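You operate a simulated robot arm through the tools that you are given. There is no shell and no other tool. Be economical: measure what you need, move in short steps, check, and stop when the job is done.

You run a simulated robot arm. Do the job below in one go: nothing can be reset, and whatever is moved stays where it is left.

Task
Knock the three proud glides of the folded chair home with the wooden mallet, then put it back.

It is judged by the outcome, as a careful person would: the job done as asked, and still so three seconds after it is handed in. It fails if anything else is knocked over, pushed out of place, dropped, spilled or broken.

Robot
A 6-joint arm with a two-finger parallel gripper, fixed in place. Base frame: the origin is at the foot of the arm, x ahead of it, y to its left, z up; the work surface is at about z = 567. Readings come in mm, rad, newtons and seconds.
With the tool pointing down near the work surface it reaches from about 100 to 580 mm from the base axis. Its first joint turns from -1.152 to 1.152 rad. Payload 2.7 kg.
The TCP is the grasp point between the finger pads, 23 mm short of the fingertips. In the tool frame z runs along the fingers and y along their closing line. Largest opening 94 mm; finger width 38, thickness 10; the body of the gripper, 54 by 96 mm, starts 39 mm behind the TCP.
Orientation is that of the tool frame in the base frame, as a unit quaternion [w, x, y, z]. With the fingers straight down and closing along the base's y, the tool's x points along the base's -x, its y along +y and its z along -z.

Tools
- The arm moves only by the tool step_arm. Its argument "rows" is text: rows parted by semicolons, each of 7 numbers parted by spaces: the shift along the base's x, y, z in mm, then the turn, a rotation vector about the base's x, y, z in rad, then the finger opening in mm, from 0 to 94. In form: tx ty tz rx ry rz grip; .... A call has 1 to 20 rows; each row is the pose to reach, as a shift and turn from the pose commanded when the call began. A row lasts 0.2 s, in which the tool goes at most 50 mm and 0.15 rad; a call with a longer step from one row to the next is refused whole, and so is a gripper value outside its range. A pose out of reach is approached as far as the arm can. The call stops where the force on the tool passes 40 N (or 10 N more than at its start, if that is more) or the arm is blocked; 0.2 s more then pass. The fingers move at their own pace (about 45 mm/s each) and stop on an object; they squeeze with about 30 N. The grip force told is the motor's: it shows also when the fingers shut on nothing. Time passes only in rows, and 0.2 s behind the last, so rows that repeat a pose let the fingers close. The reply holds the time, the measured pose of the TCP, the force on the tool along the base axes, the opening and the grip force, in the units named above and with some noise.
- Cameras (640 x 400 px; columns grow to the right, rows downward): "scene" is fixed at [60.8, -418.4, 1416]; the picture's right is [0.89, -0.45, 0.00], its down [-0.21, -0.41, -0.89] and it looks along [0.40, 0.79, -0.46] (base axes); focal length 304 px, centre (320, 200). "wrist" rides on the gripper at [-39, 0, -44] in the tool frame; the picture's right is [0.00, -1.00, 0.00], its down [0.97, 0.00, -0.24] and it looks along [0.24, 0.00, 0.97] (tool axes); focal length 218 px, centre (320, 200). There is no depth. A picture from a camera that has moved, and an enlarged one, comes with that camera's place and axes in the base frame and with its lens.
- camera(camera): a new picture of that camera. The clock stands still meanwhile.
- inspect(camera, box): a new picture of the part [left, top, right, bottom] of that camera's present view, enlarged. The clock stands still meanwhile.
- job_done(): hands the job in; it is judged then, once.

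Go step by step. Nothing tells you positions but the pictures and the camera data: compare them with the known pose of the tool, close in by small moves and look again before you grip or let go. The budget is 120 turns and 76 pictures, counting those below and the enlarged ones. Unless the task says otherwise, let go and move clear before handing in, and close with one line.

The tools are called after "Call:" as a command line: name --argument value ..., lists and objects as JSON in quotes. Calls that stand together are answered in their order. step_arm: Moves the arm, as the interface text tells. Its arguments: {"type":"object","properties":{"rows":{"type":"string"}},"required":["rows"]} The other tools are called the same way: camera (camera) takes a picture; inspect (camera, box) takes an enlarged picture of a part of a camera's view; job_done () hands the job in.

At the start:

```text
time: 0.0
tcp_pos: [425.4, 51.5, 1220.6]
tool_rot: [0.001, 0.001, 1.0, 0.0]
wrist_force: [-1.4, 0.7, 0.1]
finger_gap: 94.2
gripper_force: 0.1
```

scene: 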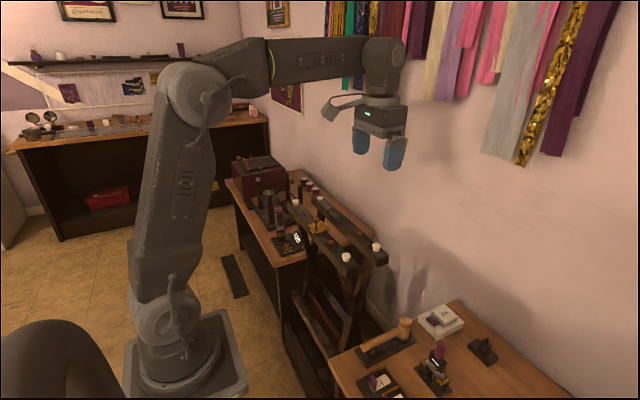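
wrist: 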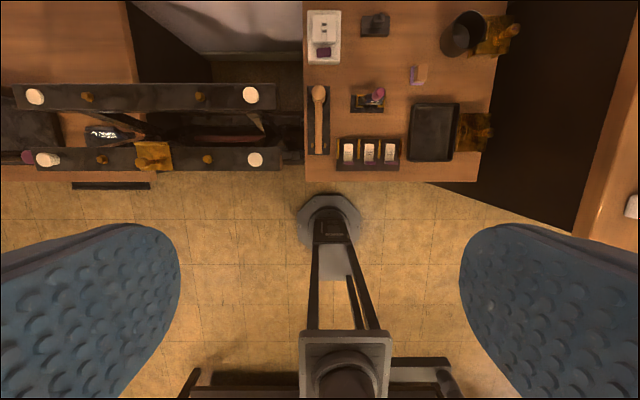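

I see the folded chair's legs with four white glides (left in wrist view), and a mallet lying on a dark rest on the right table. I'll look closer at both.

Call:
inspect --camera "scene" --box '[220, 150, 420, 275]'

Call:
inspect --camera "scene" --box '[320, 285, 520, 400]'

Call:
inspect --camera "wrist" --box '[0, 60, 320, 200]'

Call:
inspect --camera "wrist" --box '[290, 0, 530, 190]'

```text
3.20 times, centred on (320, 212) of scene
camera zoom: at [60.8, -418.4, 1416.0], right [0.89, -0.45, 0.0], down [-0.21, -0.41, -0.89], along [0.4, 0.79, -0.46], focal length 974 px, centre (320, 160)
```

zoom: 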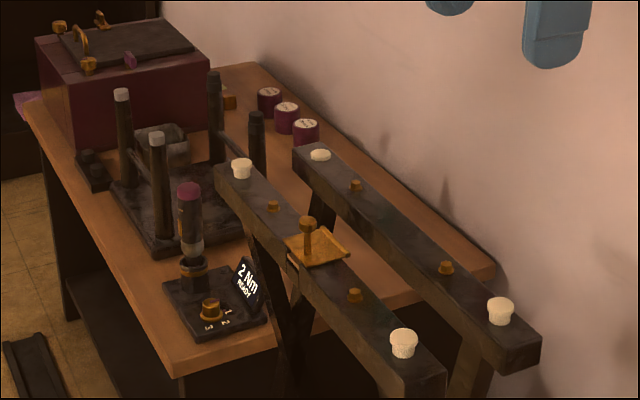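

```text
3.20 times, centred on (420, 342) of scene
camera zoom: at [60.8, -418.4, 1416.0], right [0.89, -0.45, 0.0], down [-0.21, -0.41, -0.89], along [0.4, 0.79, -0.46], focal length 974 px, centre (0, -256)
```

zoom: 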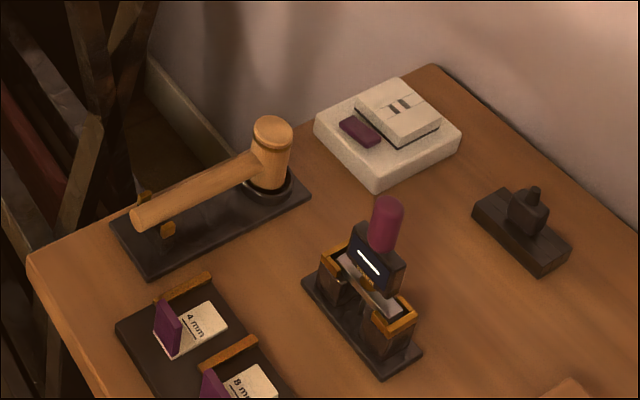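

```text
2.00 times, centred on (160, 130) of wrist
camera zoom: at [463.6, 52.2, 1263.4], right [0.0, -1.0, 0.0], down [-0.97, 0.0, 0.24], along [-0.24, 0.0, -0.97], focal length 436 px, centre (640, 340)
```

zoom: 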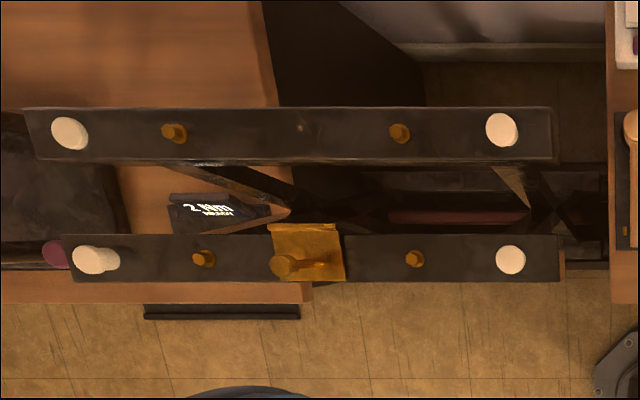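

```text
2.11 times, centred on (410, 95) of wrist
camera zoom: at [463.6, 52.2, 1263.4], right [0.0, -1.0, 0.0], down [-0.97, 0.0, 0.24], along [-0.24, 0.0, -0.97], focal length 460 px, centre (130, 421)
```

zoom: 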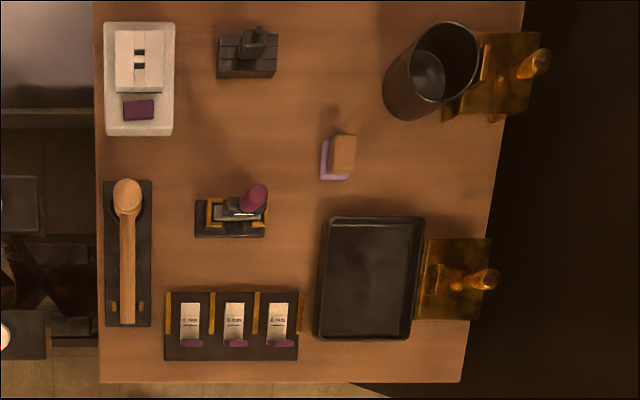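

The proud glides appear to be A(440,534), B(440,167) and C(546,168), tops near z 873; D, at about (543,529), looks home. The mallet handle runs along x at about y 55 and z 615, from x 443 to the head near x 597. I'll descend above the handle and look again.

Call:
step_arm --rows "10 0 -50 0 0 0 94;20 0 -100 0 0 0 94;30 0 -150 0 0 0 94;40 0 -195 0 0 0 94;50 0 -240 0 0 0 94;60 0 -285 0 0 0 94;70 0 -330 0 0 0 94;80 0 -375 0 0 0 94;85 0 -420 0 0 0 94;85 0 -460 0 0 0 94;85 0 -490 0 0 0 94;85 0 -490 0 0 0 94"

Call:
camera --camera "wrist"

Call:
camera --camera "scene"

```text
refused: row 1 steps farther than a row can; nothing moved
```

```text
69 pictures are left
camera wrist: at [463.6, 52.2, 1263.4], right [0.0, -1.0, 0.0], down [-0.97, 0.0, 0.24], along [-0.24, 0.0, -0.97], focal length 218 px, centre (320, 200)
```

wrist: 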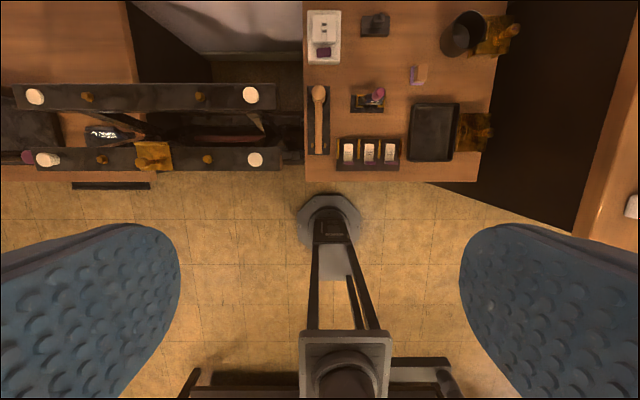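

```text
68 pictures are left
```

scene: 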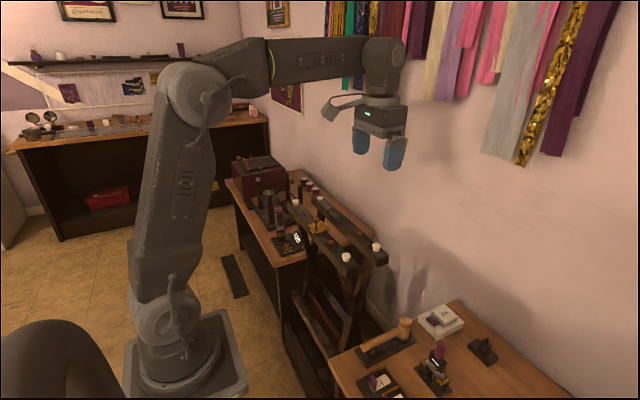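

The move was refused because the step was slightly too long. I'll repeat it with shorter steps.

Call:
step_arm --rows "8 0 -45 0 0 0 94;16 0 -90 0 0 0 94;24 0 -135 0 0 0 94;32 0 -180 0 0 0 94;40 0 -225 0 0 0 94;48 0 -270 0 0 0 94;56 0 -315 0 0 0 94;64 0 -360 0 0 0 94;72 0 -405 0 0 0 94;80 0 -450 0 0 0 94;85 0 -480 0 0 0 94;85 0 -480 0 0 0 94"

Call:
camera --camera "wrist"

Call:
camera --camera "scene"

```text
time: 2.6
tcp_pos: [510.2, 50.4, 738.4]
tool_rot: [0.0, 0.001, 1.0, 0.001]
wrist_force: [-0.4, 0.4, 0.4]
finger_gap: 93.9
gripper_force: 0.1
```

```text
67 pictures are left
camera wrist: at [548.8, 52.2, 782.2], right [0.0, -1.0, 0.0], down [-0.97, 0.0, 0.24], along [-0.24, 0.0, -0.97], focal length 218 px, centre (320, 200)
```

wrist: 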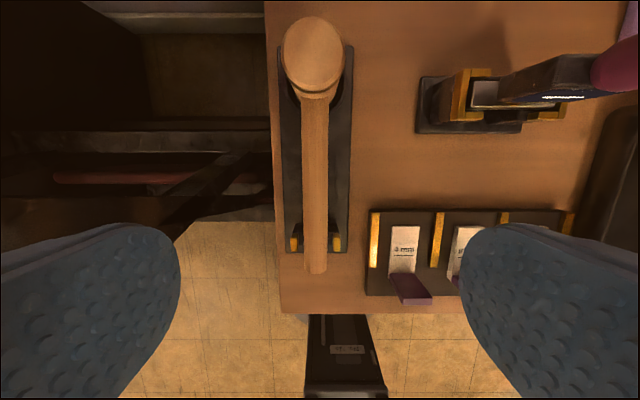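

```text
66 pictures are left
```

scene: 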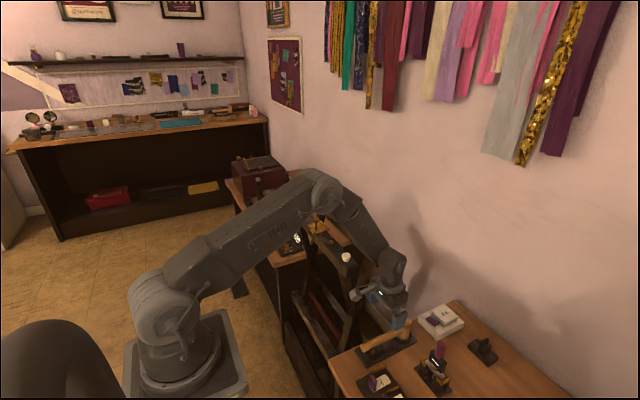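

The gripper is above the handle. I'll check what is mounted on the gripper's sides, so nothing fouls the mallet head.

Call:
inspect --camera "scene" --box '[330, 240, 450, 370]'

```text
3.08 times, centred on (390, 305) of scene
camera zoom: at [60.8, -418.4, 1416.0], right [0.89, -0.45, 0.0], down [-0.21, -0.41, -0.89], along [0.4, 0.79, -0.46], focal length 937 px, centre (105, -123)
```

zoom: 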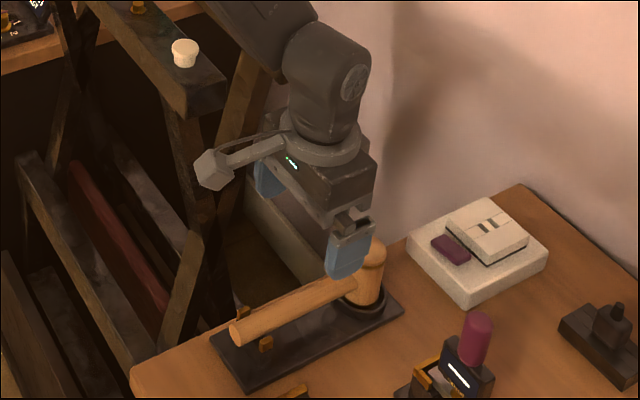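

The bracket sits high on the -x side, so it is clear. I'll move over x≈538, y≈56 and descend partway.

Call:
step_arm --rows "15 3 -20 0 0 0 94;28 5.5 -50 0 0 0 94;28 5.5 -80 0 0 0 94;28 5.5 -95 0 0 0 94;28 5.5 -95 0 0 0 94"

Call:
camera --camera "wrist"

Call:
inspect --camera "scene" --box '[330, 260, 450, 390]'

```text
time: 3.8
tcp_pos: [539.1, 52.5, 646.5]
tool_rot: [0.002, 0.004, 1.0, 0.001]
wrist_force: [0.2, -0.4, 0.8]
finger_gap: 94.0
gripper_force: 0.0
```

```text
64 pictures are left
camera wrist: at [577.8, 53.9, 689.4], right [-0.01, -1.0, 0.0], down [-0.97, 0.01, 0.24], along [-0.24, 0.0, -0.97], focal length 218 px, centre (320, 200)
```

wrist: 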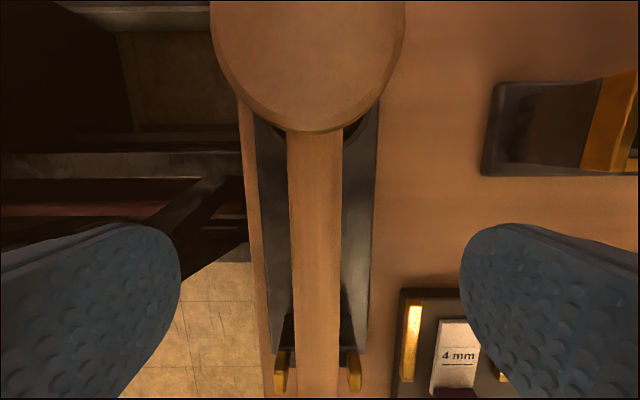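

```text
3.08 times, centred on (390, 325) of scene
camera zoom: at [60.5, -419.2, 1415.7], right [0.89, -0.45, 0.0], down [-0.21, -0.41, -0.89], along [0.4, 0.79, -0.46], focal length 937 px, centre (105, -185)
```

zoom: 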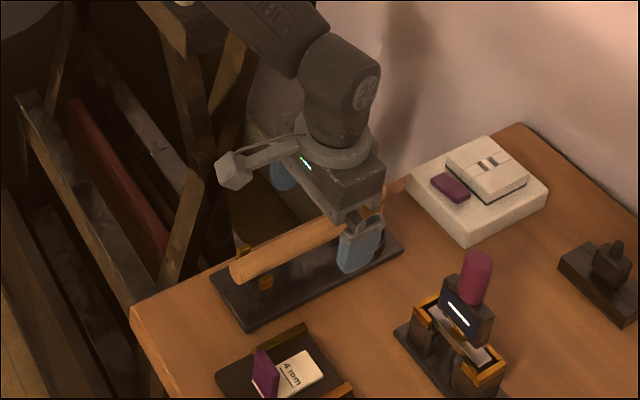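

The handle is centred near y 56, z ~607, and the head axis is near x 601. I'll lower to z ≈ 611 with a small shift, then close.

Call:
step_arm --rows "3 1.5 -15 0 0 0 94;5 3 -28 0 0 0 94;5 3 -34 0 0 0 94;5 3 -34 0 0 0 94"

Call:
camera --camera "wrist"

Call:
inspect --camera "scene" --box '[340, 290, 440, 390]'

```text
time: 4.8
tcp_pos: [542.7, 56.1, 610.8]
tool_rot: [0.0, 0.003, 1.0, 0.0]
wrist_force: [0.4, 0.4, 0.8]
finger_gap: 94.0
gripper_force: 0.0
```

```text
62 pictures are left
camera wrist: at [581.5, 57.3, 654.7], right [-0.01, -1.0, 0.0], down [-0.97, 0.01, 0.24], along [-0.24, 0.0, -0.97], focal length 218 px, centre (320, 200)
```

wrist: 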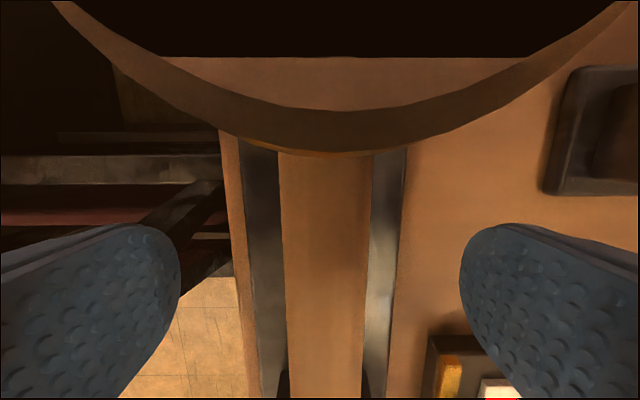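

```text
4.00 times, centred on (390, 340) of scene
camera zoom: at [60.5, -419.1, 1415.7], right [0.89, -0.45, 0.0], down [-0.21, -0.41, -0.89], along [0.4, 0.79, -0.46], focal length 1218 px, centre (40, -360)
```

zoom: 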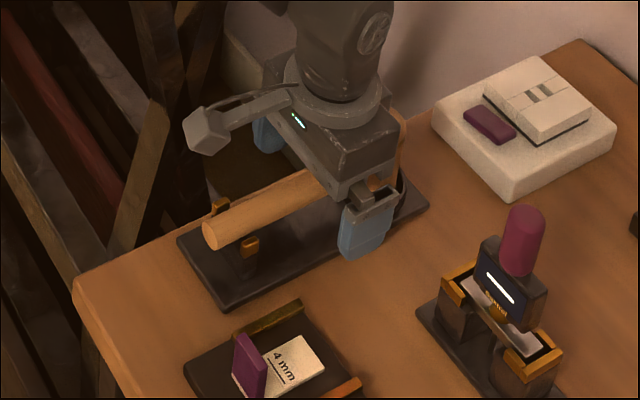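

The handle is centred between the pads and the fingertips are clear of the stand. Closing now.

Call:
step_arm --rows "0 0 0 0 0 0 60;0 0 0 0 0 0 30;0 0 0 0 0 0 5;0 0 0 0 0 0 5;0 0 0 0 0 0 5;0 0 0 0 0 0 5"

```text
time: 6.2
tcp_pos: [541.8, 56.5, 611.8]
tool_rot: [-0.001, 0.002, 1.0, 0.0]
wrist_force: [0.5, -0.8, 3.3]
finger_gap: 20.6
gripper_force: 30.2
```

Gripped with a 20.6 mm opening, matching the handle. I'll lift straight up.

Call:
step_arm --rows "0 0 10 0 0 0 5;0 0 25 0 0 0 5;0 0 50 0 0 0 5;0 0 80 0 0 0 5;0 0 120 0 0 0 5;0 0 160 0 0 0 5;0 0 200 0 0 0 5;0 0 200 0 0 0 5"

Call:
camera --camera "wrist"

Call:
camera --camera "scene"

```text
time: 8.0
tcp_pos: [543.3, 58.3, 811.3]
tool_rot: [0.0, 0.0, 1.0, 0.001]
wrist_force: [0.6, 0.2, -2.6]
finger_gap: 20.4
gripper_force: 30.3
```

```text
60 pictures are left
camera wrist: at [582.0, 59.4, 854.7], right [0.0, -1.0, 0.0], down [-0.97, 0.0, 0.24], along [-0.24, 0.0, -0.97], focal length 218 px, centre (320, 200)
```

wrist: 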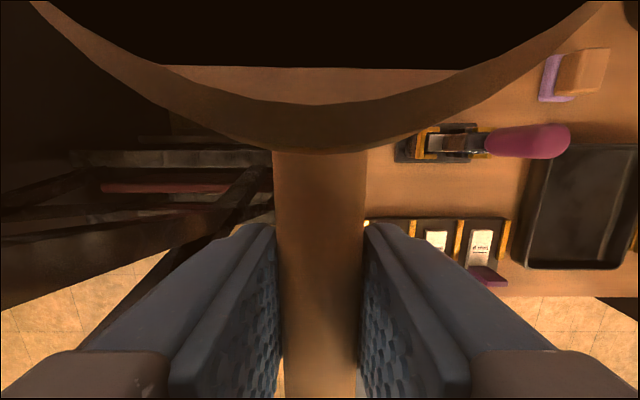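

```text
59 pictures are left
```

scene: 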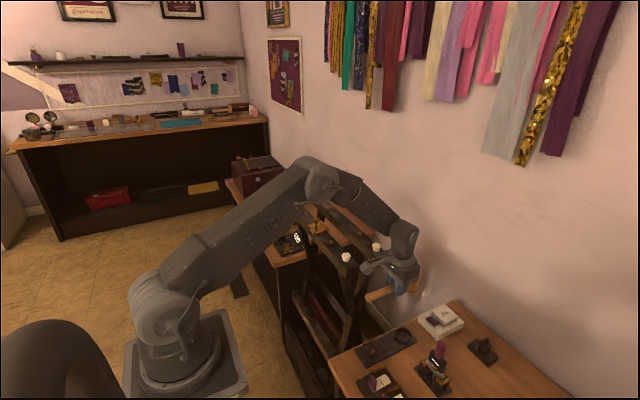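

The mallet is held level, with its head about 58 mm ahead of the TCP and its face about 36 mm below. I'll raise it and approach glide B from the side to measure it.

Call:
step_arm --rows "0 0 45 0 0 0 5;0 0 90 0 0 0 5;0 0 135 0 0 0 5;-40 0 150 0 0 0 5;-80 0 155 0 0 0 5;-120 10 160 0 0 0 5;-160 20 160 0 0 0 5;-160 40 160 0 0 0 5;-160 40 160 0 0 0 5"

Call:
camera --camera "wrist"

Call:
inspect --camera "scene" --box '[270, 160, 430, 280]'

```text
time: 10.0
tcp_pos: [383.7, 100.2, 970.8]
tool_rot: [0.0, 0.001, 1.0, -0.001]
wrist_force: [-0.4, -0.3, -2.5]
finger_gap: 20.5
gripper_force: 29.9
```

```text
58 pictures are left
camera wrist: at [422.3, 101.3, 1013.9], right [0.0, -1.0, 0.0], down [-0.97, 0.0, 0.24], along [-0.24, 0.0, -0.97], focal length 218 px, centre (320, 200)
```

wrist: 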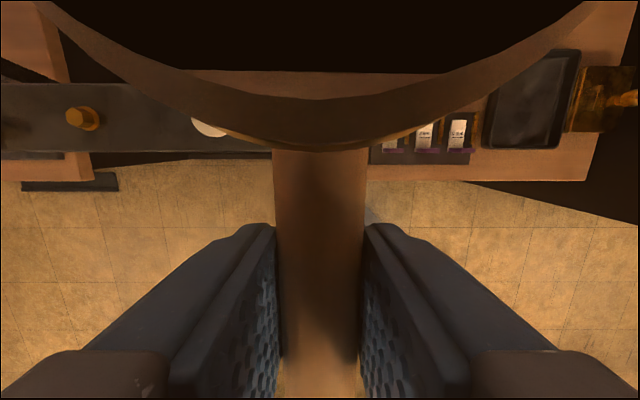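

```text
3.33 times, centred on (350, 220) of scene
camera zoom: at [60.8, -418.3, 1416.0], right [0.89, -0.45, 0.0], down [-0.21, -0.41, -0.89], along [0.4, 0.79, -0.46], focal length 1015 px, centre (220, 133)
```

zoom: 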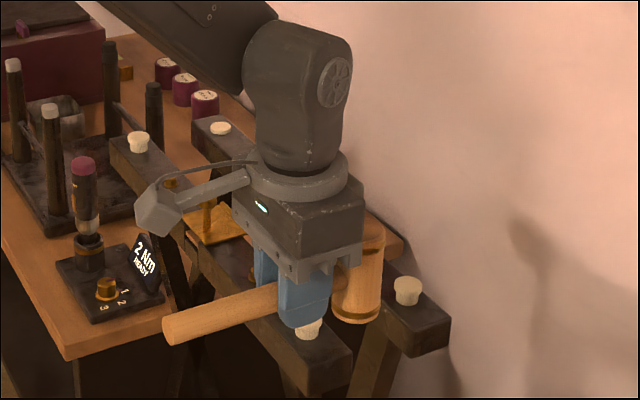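

B measures about (441, 167), top near z 873. I'll position the head above it, about 20 mm clear, and check.

Call:
step_arm --rows "0 35 0 0 0 0 5;0 67 0 0 0 0 5;0 67 -20 0 0 0 5;0 67 -40 0 0 0 5;0 67 -40 0 0 0 5"

Call:
inspect --camera "scene" --box '[290, 190, 410, 280]'

Call:
camera --camera "wrist"

```text
time: 11.2
tcp_pos: [383.0, 167.1, 931.3]
tool_rot: [0.0, 0.001, 1.0, 0.0]
wrist_force: [0.8, 0.7, -1.1]
finger_gap: 20.5
gripper_force: 29.7
```

```text
4.44 times, centred on (350, 235) of scene
camera zoom: at [60.8, -418.3, 1416.0], right [0.89, -0.45, 0.0], down [-0.21, -0.41, -0.89], along [0.4, 0.79, -0.46], focal length 1354 px, centre (187, 44)
```

zoom: 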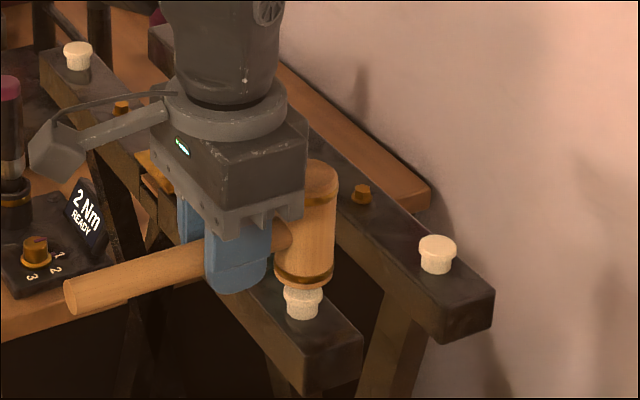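

```text
55 pictures are left
camera wrist: at [421.6, 168.0, 974.1], right [0.0, -1.0, 0.0], down [-0.97, 0.0, 0.24], along [-0.24, 0.0, -0.97], focal length 218 px, centre (320, 200)
```

wrist: 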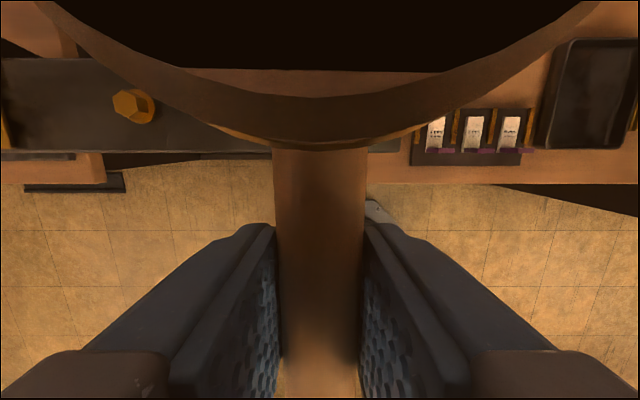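

The head is well aligned over B, with a gap of about 10 mm. I'll lift a little and strike down.

Call:
step_arm --rows "0 0 15 0 0 0 5;0 0 28 0 0 0 5;0 0 28 0 0 0 5;0 0 -20 0 0 0 5;0 0 28 0 0 0 5"

Call:
inspect --camera "scene" --box '[290, 190, 410, 280]'

```text
time: 12.4
tcp_pos: [383.0, 166.8, 958.7]
tool_rot: [0.0, 0.0, 1.0, -0.001]
wrist_force: [0.1, 0.4, -1.6]
finger_gap: 20.5
gripper_force: 30.3
```

```text
4.44 times, centred on (350, 235) of scene
camera zoom: at [60.8, -418.3, 1416.0], right [0.89, -0.45, 0.0], down [-0.21, -0.41, -0.89], along [0.4, 0.79, -0.46], focal length 1354 px, centre (187, 44)
```

zoom: 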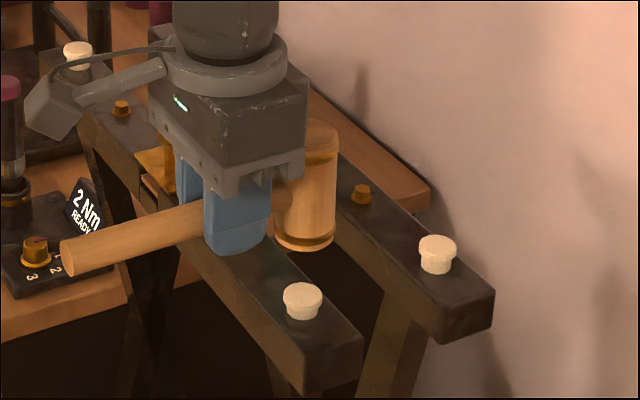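

No clear change in B; the tool may have turned around before contact. I'll strike again, deeper and without an immediate retreat.

Call:
step_arm --rows "0 0 -45 0 0 0 5;0 0 -60 0 0 0 5"

Call:
inspect --camera "scene" --box '[290, 190, 410, 280]'

```text
time: 13.0
tcp_pos: [384.7, 167.5, 900.8]
tool_rot: [0.003, -0.001, 1.0, 0.002]
wrist_force: [-7.6, 0.9, 29.9]
finger_gap: 20.4
gripper_force: 30.7
```

```text
4.44 times, centred on (350, 235) of scene
camera zoom: at [60.2, -418.5, 1416.0], right [0.89, -0.45, 0.0], down [-0.21, -0.41, -0.89], along [0.4, 0.79, -0.46], focal length 1354 px, centre (187, 44)
```

zoom: 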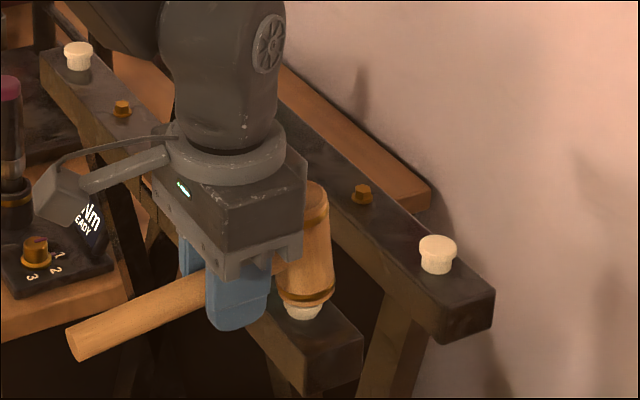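

The mallet pivoted slightly in the grip under the press. I'll back off and see the result.

Call:
step_arm --rows "0 0 20 0 0 0 5;0 0 50 0 0 0 5;0 0 60 0 0 0 5;0 0 60 0 0 0 5"

Call:
inspect --camera "scene" --box '[290, 190, 410, 280]'

```text
time: 14.0
tcp_pos: [381.7, 167.6, 958.9]
tool_rot: [0.001, 0.0, 1.0, 0.0]
wrist_force: [-0.1, 0.5, -1.6]
finger_gap: 20.3
gripper_force: 30.2
```

```text
4.44 times, centred on (350, 235) of scene
camera zoom: at [60.8, -418.3, 1416.0], right [0.89, -0.45, 0.0], down [-0.21, -0.41, -0.89], along [0.4, 0.79, -0.46], focal length 1354 px, centre (187, 44)
```

zoom: 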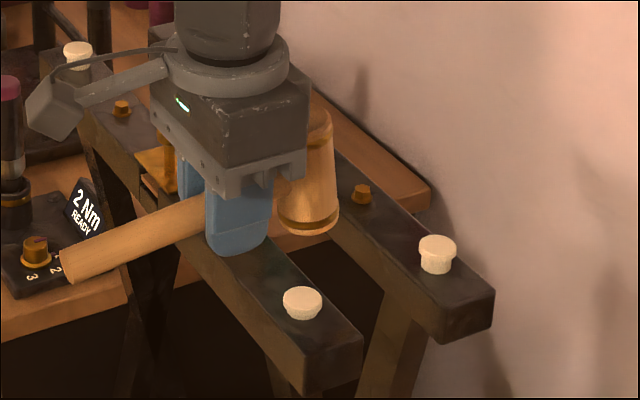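

I'll zoom tightly on the glides to compare how proud they are.

Call:
inspect --camera "scene" --box '[335, 235, 395, 275]'

Call:
inspect --camera "scene" --box '[280, 185, 340, 225]'

```text
10.00 times, centred on (365, 255) of scene
camera zoom: at [60.8, -418.3, 1416.0], right [0.89, -0.45, 0.0], down [-0.21, -0.41, -0.89], along [0.4, 0.79, -0.46], focal length 3045 px, centre (-130, -350)
```

zoom: 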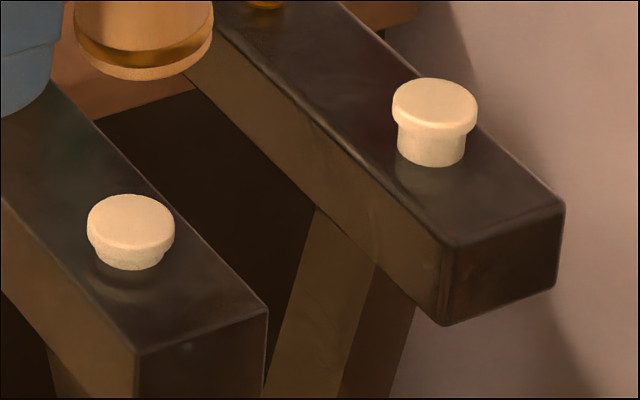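

```text
10.00 times, centred on (310, 205) of scene
camera zoom: at [60.8, -418.3, 1416.0], right [0.89, -0.45, 0.0], down [-0.21, -0.41, -0.89], along [0.4, 0.79, -0.46], focal length 3045 px, centre (420, 150)
```

zoom: 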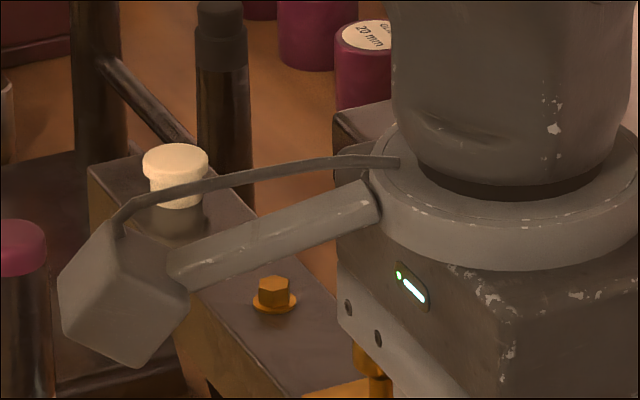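

B has gone in about halfway; C and A are still fully proud, and D sits flush on its flange. The mallet slipped only about 0.045 rad, so I'll correct for that and give B a faster blow.

Call:
step_arm --rows "0 0 -10 0 0.045 0 5;0 0 -18 0 0.045 0 5;0 0 -65 0 0.045 0 5;0 0 -20 0 0.045 0 5;0 0 0 0 0.045 0 5;0 0 0 0 0.045 0 5"

Call:
inspect --camera "scene" --box '[305, 215, 395, 275]'

```text
time: 15.4
tcp_pos: [382.8, 166.0, 958.4]
tool_rot: [-0.023, 0.001, 1.0, 0.0]
wrist_force: [-0.2, 0.1, -1.6]
finger_gap: 20.4
gripper_force: 30.3
```

```text
6.67 times, centred on (350, 245) of scene
camera zoom: at [60.8, -418.3, 1416.0], right [0.89, -0.45, 0.0], down [-0.21, -0.41, -0.89], along [0.4, 0.79, -0.46], focal length 2030 px, centre (120, -100)
```

zoom: 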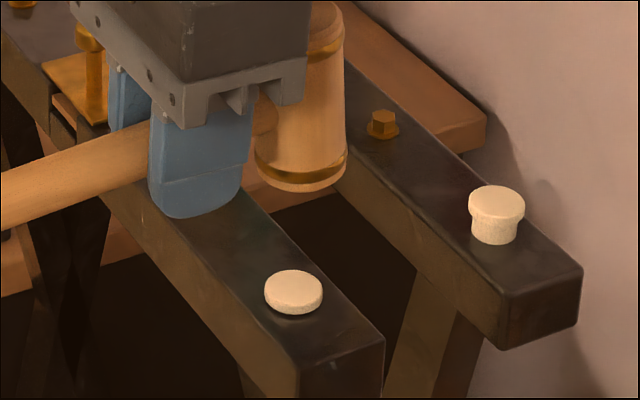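

That blow drove B down to its flange. I'll zoom in on B to see whether it is fully seated.

Call:
inspect --camera "scene" --box '[335, 248, 365, 268]'

Call:
inspect --camera "scene" --box '[305, 185, 335, 205]'

```text
16.00 times, centred on (350, 258) of scene
camera zoom: at [60.8, -418.3, 1416.0], right [0.89, -0.45, 0.0], down [-0.21, -0.41, -0.89], along [0.4, 0.79, -0.46], focal length 4872 px, centre (-160, -728)
```

zoom: 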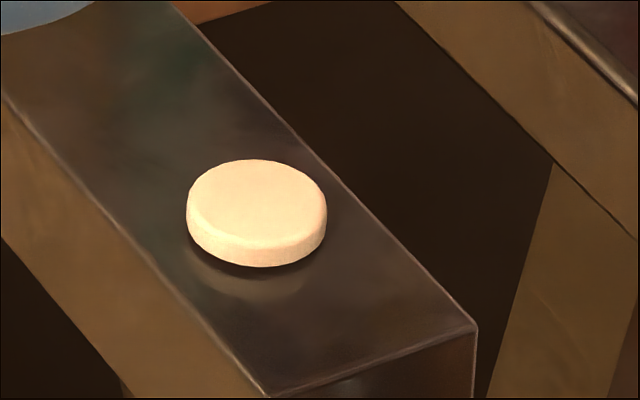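

```text
16.00 times, centred on (320, 195) of scene
camera zoom: at [60.8, -418.3, 1416.0], right [0.89, -0.45, 0.0], down [-0.21, -0.41, -0.89], along [0.4, 0.79, -0.46], focal length 4872 px, centre (320, 280)
```

zoom: 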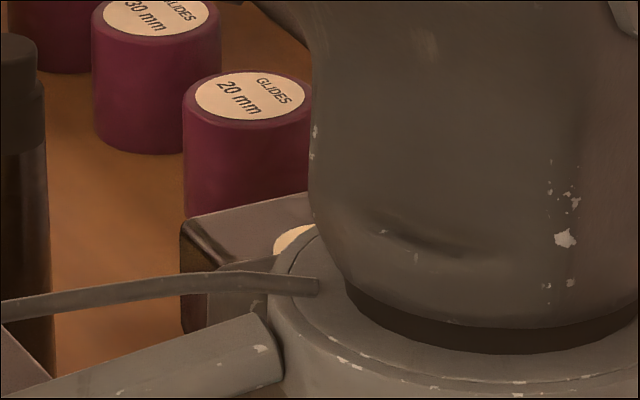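

B is nearly or fully home, with perhaps a 1 mm shadow left. One more quick blow will make sure.

Call:
step_arm --rows "0 0 -10 0 0 0 5;0 0 -21 0 0 0 5;0 0 -69 0 0 0 5;0 0 -24 0 0 0 5;0 0 0 0 0 0 5;0 0 0 0 0 0 5"

Call:
inspect --camera "scene" --box '[335, 248, 365, 268]'

Call:
inspect --camera "scene" --box '[305, 190, 395, 250]'

```text
time: 16.8
tcp_pos: [381.4, 167.4, 960.2]
tool_rot: [-0.022, 0.0, 1.0, 0.0]
wrist_force: [-0.6, -0.9, -0.9]
finger_gap: 20.0
gripper_force: 29.7
```

```text
16.00 times, centred on (350, 258) of scene
camera zoom: at [60.8, -418.3, 1416.0], right [0.89, -0.45, 0.0], down [-0.21, -0.41, -0.89], along [0.4, 0.79, -0.46], focal length 4872 px, centre (-160, -728)
```

zoom: 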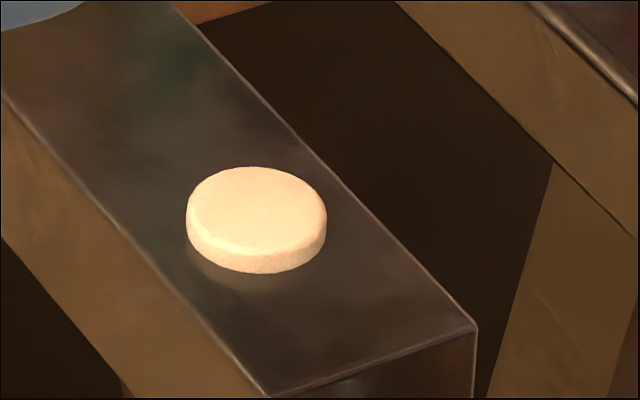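

```text
6.67 times, centred on (350, 220) of scene
camera zoom: at [60.8, -418.3, 1416.0], right [0.89, -0.45, 0.0], down [-0.21, -0.41, -0.89], along [0.4, 0.79, -0.46], focal length 2030 px, centre (120, 67)
```

zoom: 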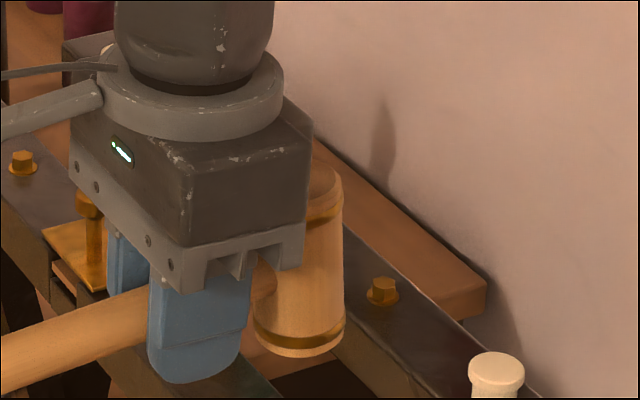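

B is fully seated. Next I'll re-level the mallet head (about 0.09 rad more) and move it over glide C at about (546, 168).

Call:
step_arm --rows "35 0 5 0 0.05 0 5;70 0 5 0 0.09 0 5;105 0 0 0 0.09 0 5;105 0 -15 0 0.09 0 5;105 0 -25 0 0.09 0 5;105 0 -25 0 0.09 0 5"

Call:
inspect --camera "scene" --box '[305, 195, 425, 275]'

Call:
camera --camera "wrist"

```text
time: 18.2
tcp_pos: [488.4, 166.8, 934.2]
tool_rot: [-0.067, 0.0, 0.998, 0.0]
wrist_force: [0.5, 0.2, -1.8]
finger_gap: 20.2
gripper_force: 30.6
```

```text
5.00 times, centred on (365, 235) of scene
camera zoom: at [60.8, -418.3, 1416.0], right [0.89, -0.45, 0.0], down [-0.21, -0.41, -0.89], along [0.4, 0.79, -0.46], focal length 1523 px, centre (95, 25)
```

zoom: 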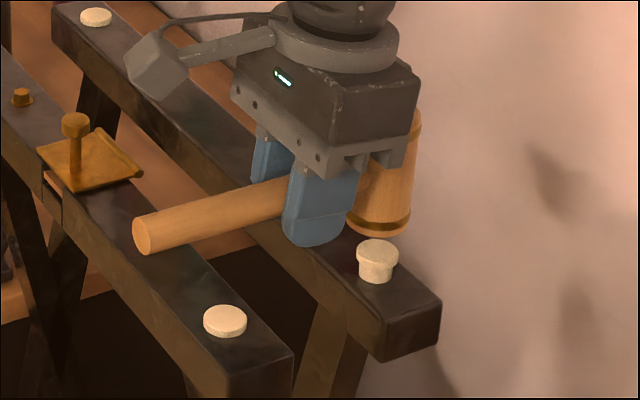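

```text
43 pictures are left
camera wrist: at [531.9, 168.0, 971.8], right [0.0, -1.0, 0.0], down [-0.93, 0.0, 0.37], along [-0.37, 0.0, -0.93], focal length 218 px, centre (320, 200)
```

wrist: 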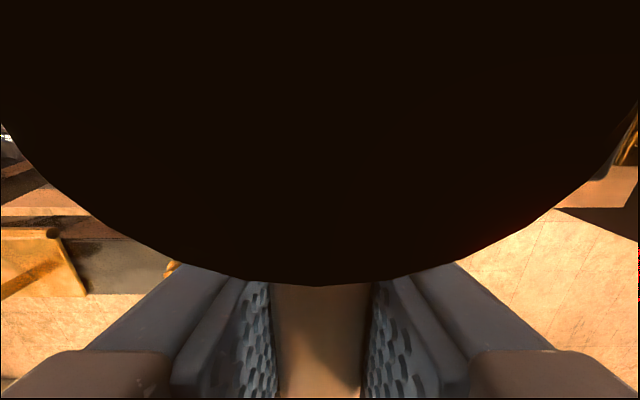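

The head looks level and is centred over C. I'll strike in the same quick way.

Call:
step_arm --rows "0 0 12 0 0 0 5;0 0 12 0 0 0 5;0 0 -36 0 0 0 5;0 0 5 0 0 0 5;0 0 25 0 0 0 5;0 0 25 0 0 0 5"

Call:
inspect --camera "scene" --box '[305, 195, 425, 275]'

```text
time: 19.6
tcp_pos: [487.3, 167.1, 961.2]
tool_rot: [-0.068, 0.0, 0.998, 0.0]
wrist_force: [-0.5, -0.7, -2.0]
finger_gap: 20.2
gripper_force: 30.4
```

```text
5.00 times, centred on (365, 235) of scene
camera zoom: at [60.8, -418.3, 1416.0], right [0.89, -0.45, 0.0], down [-0.21, -0.41, -0.89], along [0.4, 0.79, -0.46], focal length 1523 px, centre (95, 25)
```

zoom: 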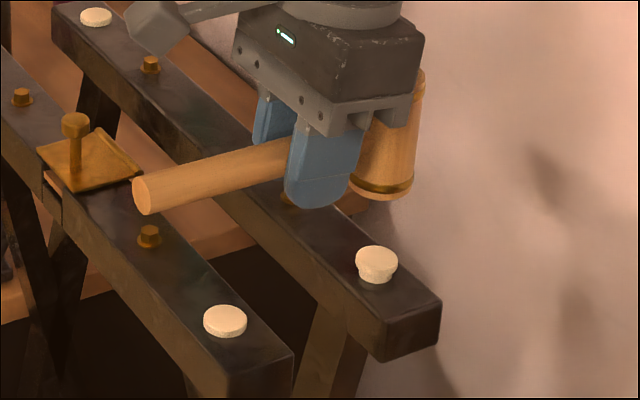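

C moved about halfway in. Next blow goes slightly deeper.

Call:
step_arm --rows "0 0 -10 0 0 0 5;0 0 -20 0 0 0 5;0 0 -68 0 0 0 5;0 0 -24 0 0 0 5;0 0 0 0 0 0 5;0 0 0 0 0 0 5"

Call:
inspect --camera "scene" --box '[335, 215, 425, 275]'

```text
time: 21.0
tcp_pos: [487.9, 166.7, 959.8]
tool_rot: [-0.068, 0.001, 0.998, -0.001]
wrist_force: [-0.5, 0.4, -2.4]
finger_gap: 20.1
gripper_force: 30.0
```

```text
6.67 times, centred on (380, 245) of scene
camera zoom: at [60.8, -418.3, 1416.0], right [0.89, -0.45, 0.0], down [-0.21, -0.41, -0.89], along [0.4, 0.79, -0.46], focal length 2030 px, centre (-80, -100)
```

zoom: 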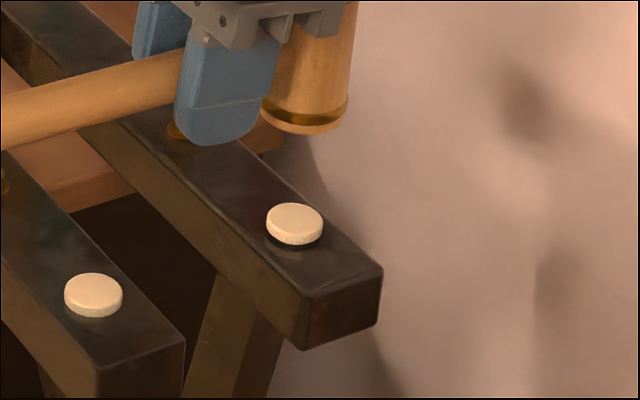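

C is nearly home, with a small dark gap left. One more blow.

Call:
step_arm --rows "0 0 -10 0 0 0 5;0 0 -24 0 0 0 5;0 0 -72 0 0 0 5;0 0 -24 0 0 0 5;0 0 0 0 0 0 5;0 0 0 0 0 0 5"

Call:
inspect --camera "scene" --box '[350, 225, 400, 265]'

```text
time: 22.4
tcp_pos: [488.7, 166.9, 959.0]
tool_rot: [-0.068, 0.0, 0.998, 0.0]
wrist_force: [0.2, 0.4, -2.6]
finger_gap: 20.2
gripper_force: 29.8
```

```text
10.00 times, centred on (375, 245) of scene
camera zoom: at [60.8, -418.3, 1416.0], right [0.89, -0.45, 0.0], down [-0.21, -0.41, -0.89], along [0.4, 0.79, -0.46], focal length 3045 px, centre (-230, -250)
```

zoom: 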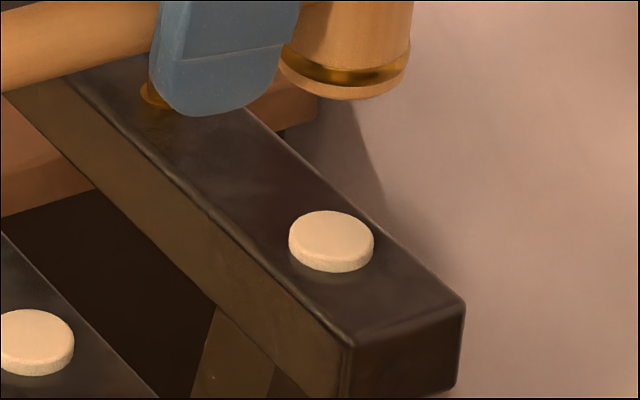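

C looks seated; a tight zoom will confirm it.

Call:
inspect --camera "scene" --box '[361, 238, 391, 258]'

```text
16.00 times, centred on (376, 248) of scene
camera zoom: at [60.8, -418.3, 1416.0], right [0.89, -0.45, 0.0], down [-0.21, -0.41, -0.89], along [0.4, 0.79, -0.46], focal length 4872 px, centre (-576, -568)
```

zoom: 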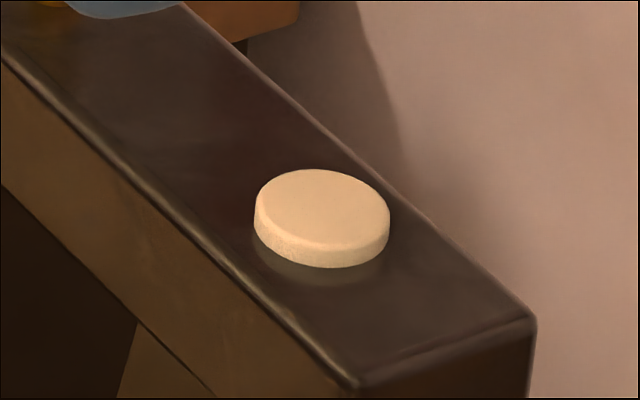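

C is seated. I'll now carry the mallet high, past the brass clamp, towards glide A at about (440, 534), turning the handle by about 0.6 rad for reach.

Call:
step_arm --rows "-15 0 30 0 0 0 5;-45 10 45 0 0 0 5;-75 40 50 0 0 0 5;-96 80 50 0 0 0.1 5;-96 120 50 0 0 0.2 5;-96 160 50 0 0 0.3 5;-96 200 50 0 0 0.4 5;-96 240 50 0 0 0.5 5;-96 275 50 0 0 0.6 5;-96 275 50 0 0 0.6 5"

Call:
camera --camera "wrist"

Call:
inspect --camera "scene" --box '[240, 150, 360, 230]'

```text
time: 24.6
tcp_pos: [389.9, 441.2, 1008.1]
tool_rot: [-0.065, -0.294, 0.953, -0.02]
wrist_force: [-0.7, 0.6, -2.1]
finger_gap: 20.2
gripper_force: 30.3
```

```text
38 pictures are left
camera wrist: at [427.7, 468.4, 1046.3], right [0.57, -0.82, 0.0], down [-0.77, -0.53, 0.37], along [-0.3, -0.21, -0.93], focal length 218 px, centre (320, 200)
```

wrist: 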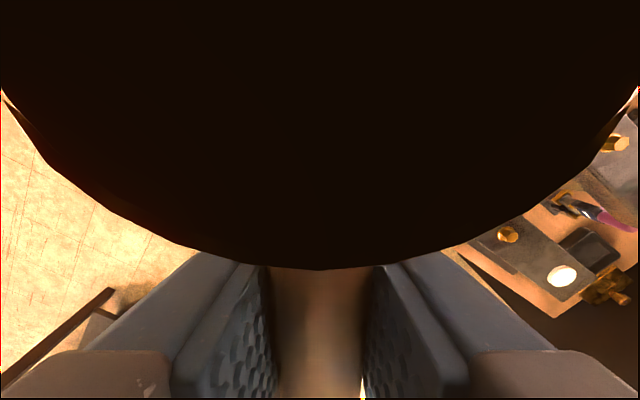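

```text
5.00 times, centred on (300, 190) of scene
camera zoom: at [60.8, -418.3, 1416.0], right [0.89, -0.45, 0.0], down [-0.21, -0.41, -0.89], along [0.4, 0.79, -0.46], focal length 1523 px, centre (420, 250)
```

zoom: 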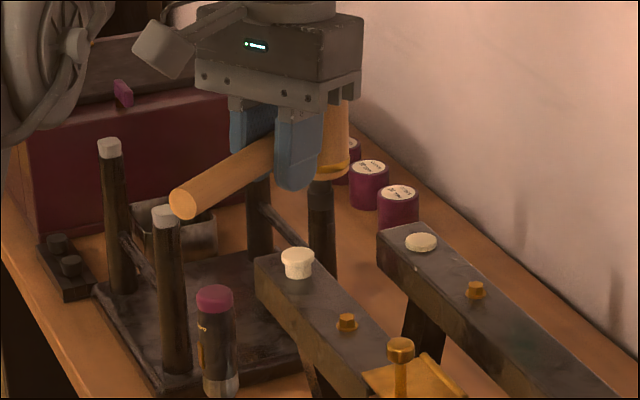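

A refines to about (441, 540). I'll move the head over it, staying high, and check.

Call:
step_arm --rows "1 33 0 0 0 0 5;3 66 0 0 0 0 5;3 66 -25 0 0 0 5;3 66 -50 0 0 0 5;3 66 -65 0 0 0 5;3 66 -65 0 0 0 5"

Call:
inspect --camera "scene" --box '[255, 160, 345, 220]'

```text
time: 26.0
tcp_pos: [382.3, 486.1, 940.8]
tool_rot: [-0.064, -0.294, 0.954, -0.02]
wrist_force: [0.4, -0.3, -2.0]
finger_gap: 20.1
gripper_force: 29.4
out of reach, approached as far as the arm can: row 1, 2, 3, 4, 5, 6
```

```text
6.67 times, centred on (300, 190) of scene
camera zoom: at [60.8, -418.3, 1416.0], right [0.89, -0.45, 0.0], down [-0.21, -0.41, -0.89], along [0.4, 0.79, -0.46], focal length 2030 px, centre (453, 267)
```

zoom: 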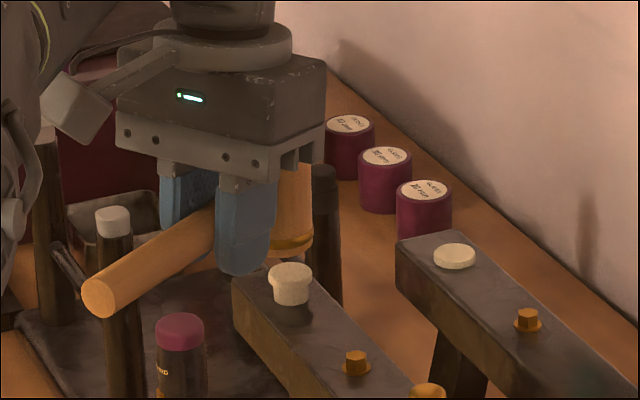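

A is out of reach with the tool tilted inward. I'll return the mallet to its stand and re-grip it with the tool leaning so that the wrist stays closer to the base, which gives more reach. First I go back high.

Call:
step_arm --rows "0 0 30 0 0 0 5;0 0 60 0 0 0 5;0 -35 65 0 0 0 5;0 -70 65 0 0 -0.1 5;0 -110 65 0 0 -0.2 5;0 -150 65 0 0 -0.3 5;0 -190 65 0 0 -0.4 5;0 -230 65 0 0 -0.5 5;0 -270 65 0 0 -0.6 5;0 -310 65 0 0 -0.6 5;20 -350 65 0 0 -0.6 5;40 -390 65 0 0 -0.6 5;70 -420 65 0 0 -0.6 5;100 -452 65 0 0 -0.6 5;125 -452 40 0 0 -0.6 5;147 -452 10 0 0 -0.6 5;147 -452 -35 0 0 -0.6 5;147 -452 -80 0 0 -0.6 5;147 -452 -125 0 0 -0.6 5;147 -452 -125 0 0 -0.6 5"

Call:
camera --camera "scene"

```text
time: 30.2
tcp_pos: [529.5, 34.5, 816.7]
tool_rot: [-0.068, 0.0, 0.998, 0.0]
wrist_force: [-0.3, 0.7, -1.5]
finger_gap: 20.2
gripper_force: 30.0
out of reach, approached as far as the arm can: row 1, 2
```

```text
35 pictures are left
```

scene: 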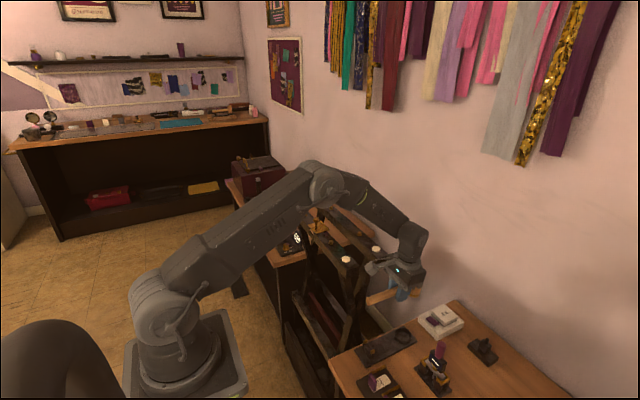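

The arm is back near the stand. I'll move directly above the pick position and check how level the mallet is.

Call:
step_arm --rows "13 22 -20 0 0 0 5;13 22 -60 0 0 0 5;13 22 -100 0 0 0 5;13 22 -140 0 0 0 5;13 22 -140 0 0 0 5;13 22 -140 0 0 0 5"

Call:
inspect --camera "scene" --box '[345, 280, 435, 370]'

```text
time: 31.6
tcp_pos: [542.8, 56.7, 676.9]
tool_rot: [-0.066, 0.003, 0.998, 0.001]
wrist_force: [-1.6, 0.1, -2.1]
finger_gap: 20.4
gripper_force: 29.7
```

```text
4.44 times, centred on (390, 325) of scene
camera zoom: at [60.5, -419.0, 1415.8], right [0.89, -0.45, 0.0], down [-0.21, -0.41, -0.89], along [0.4, 0.79, -0.46], focal length 1354 px, centre (9, -356)
```

zoom: 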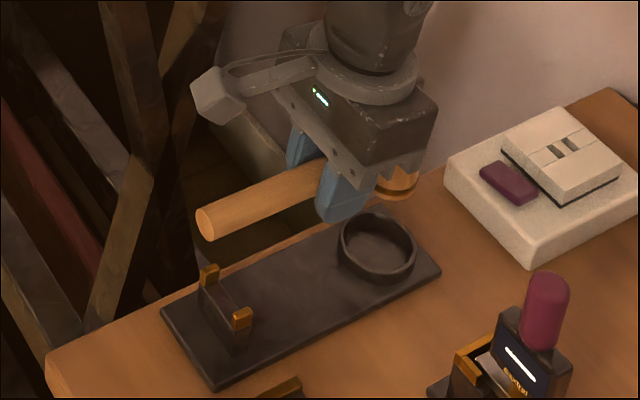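

I need a more accurate handle angle, so I'll enlarge the view of the handle.

Call:
inspect --camera "scene" --box '[385, 300, 445, 340]'

Call:
camera --camera "wrist"

```text
10.00 times, centred on (415, 320) of scene
camera zoom: at [60.5, -419.0, 1415.8], right [0.89, -0.45, 0.0], down [-0.21, -0.41, -0.89], along [0.4, 0.79, -0.46], focal length 3045 px, centre (-630, -1000)
```

zoom: 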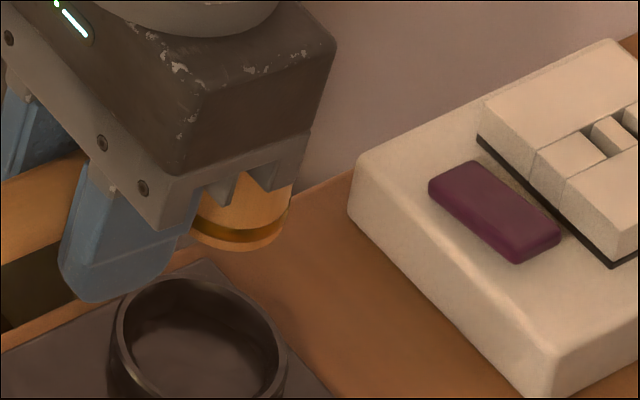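

```text
32 pictures are left
camera wrist: at [587.4, 57.1, 715.2], right [-0.01, -1.0, 0.0], down [-0.93, 0.0, 0.37], along [-0.37, 0.0, -0.93], focal length 218 px, centre (320, 200)
```

wrist: 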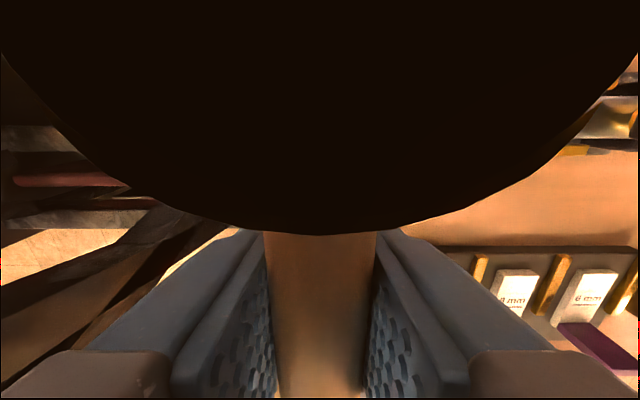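

The wrist view also shows the mallet has crept back to about 0.08 rad relative to the tool. I'll trim the tilt by -0.06 and lower to just above the cup.

Call:
step_arm --rows "0 0 -10 0 -0.06 0 5;0 0 -25 0 -0.06 0 5;0 0 -35 0 -0.06 0 5;0 0 -35 0 -0.06 0 5"

Call:
inspect --camera "scene" --box '[355, 295, 430, 370]'

```text
time: 32.6
tcp_pos: [541.5, 54.4, 641.4]
tool_rot: [-0.037, 0.005, 0.999, 0.001]
wrist_force: [0.9, 0.5, -1.6]
finger_gap: 20.1
gripper_force: 29.9
```

```text
5.33 times, centred on (392, 332) of scene
camera zoom: at [60.3, -419.3, 1415.7], right [0.89, -0.45, 0.0], down [-0.21, -0.41, -0.89], along [0.4, 0.79, -0.46], focal length 1624 px, centre (-67, -507)
```

zoom: 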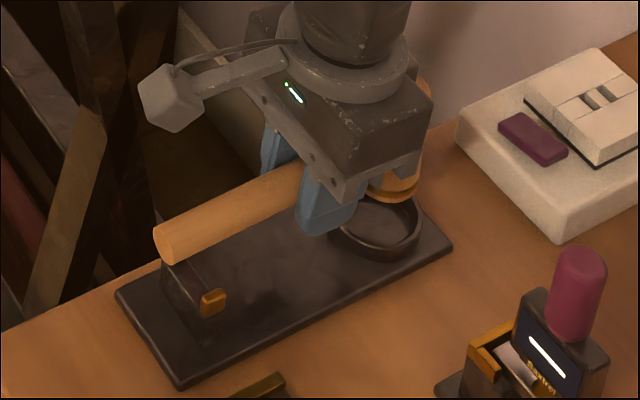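

The mallet is close to level, and the head is above the cup within a few mm. Lowering slowly.

Call:
step_arm --rows "-1 1.5 -8 0 0 0 5;-1 1.5 -16 0 0 0 5;-1 1.5 -22 0 0 0 5;-1 1.5 -26 0 0 0 5;-1 1.5 -26 0 0 0 5"

Call:
inspect --camera "scene" --box '[355, 295, 430, 370]'

Call:
camera --camera "wrist"

```text
time: 33.8
tcp_pos: [540.0, 56.2, 615.5]
tool_rot: [-0.038, 0.003, 0.999, 0.0]
wrist_force: [0.8, 0.2, -1.4]
finger_gap: 20.3
gripper_force: 30.2
```

```text
5.33 times, centred on (392, 332) of scene
camera zoom: at [60.6, -419.0, 1415.8], right [0.89, -0.45, 0.0], down [-0.21, -0.41, -0.89], along [0.4, 0.79, -0.46], focal length 1624 px, centre (-67, -507)
```

zoom: 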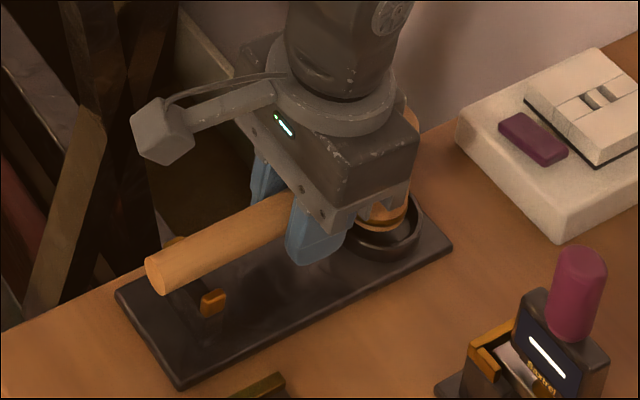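

```text
29 pictures are left
camera wrist: at [581.9, 57.5, 655.1], right [0.0, -1.0, 0.0], down [-0.95, 0.0, 0.31], along [-0.31, 0.0, -0.95], focal length 218 px, centre (320, 200)
```

wrist: 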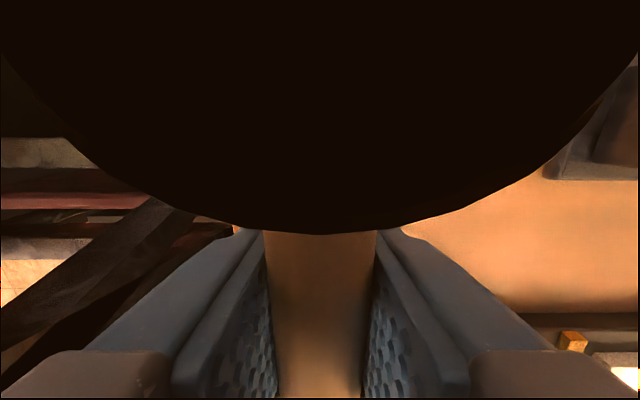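

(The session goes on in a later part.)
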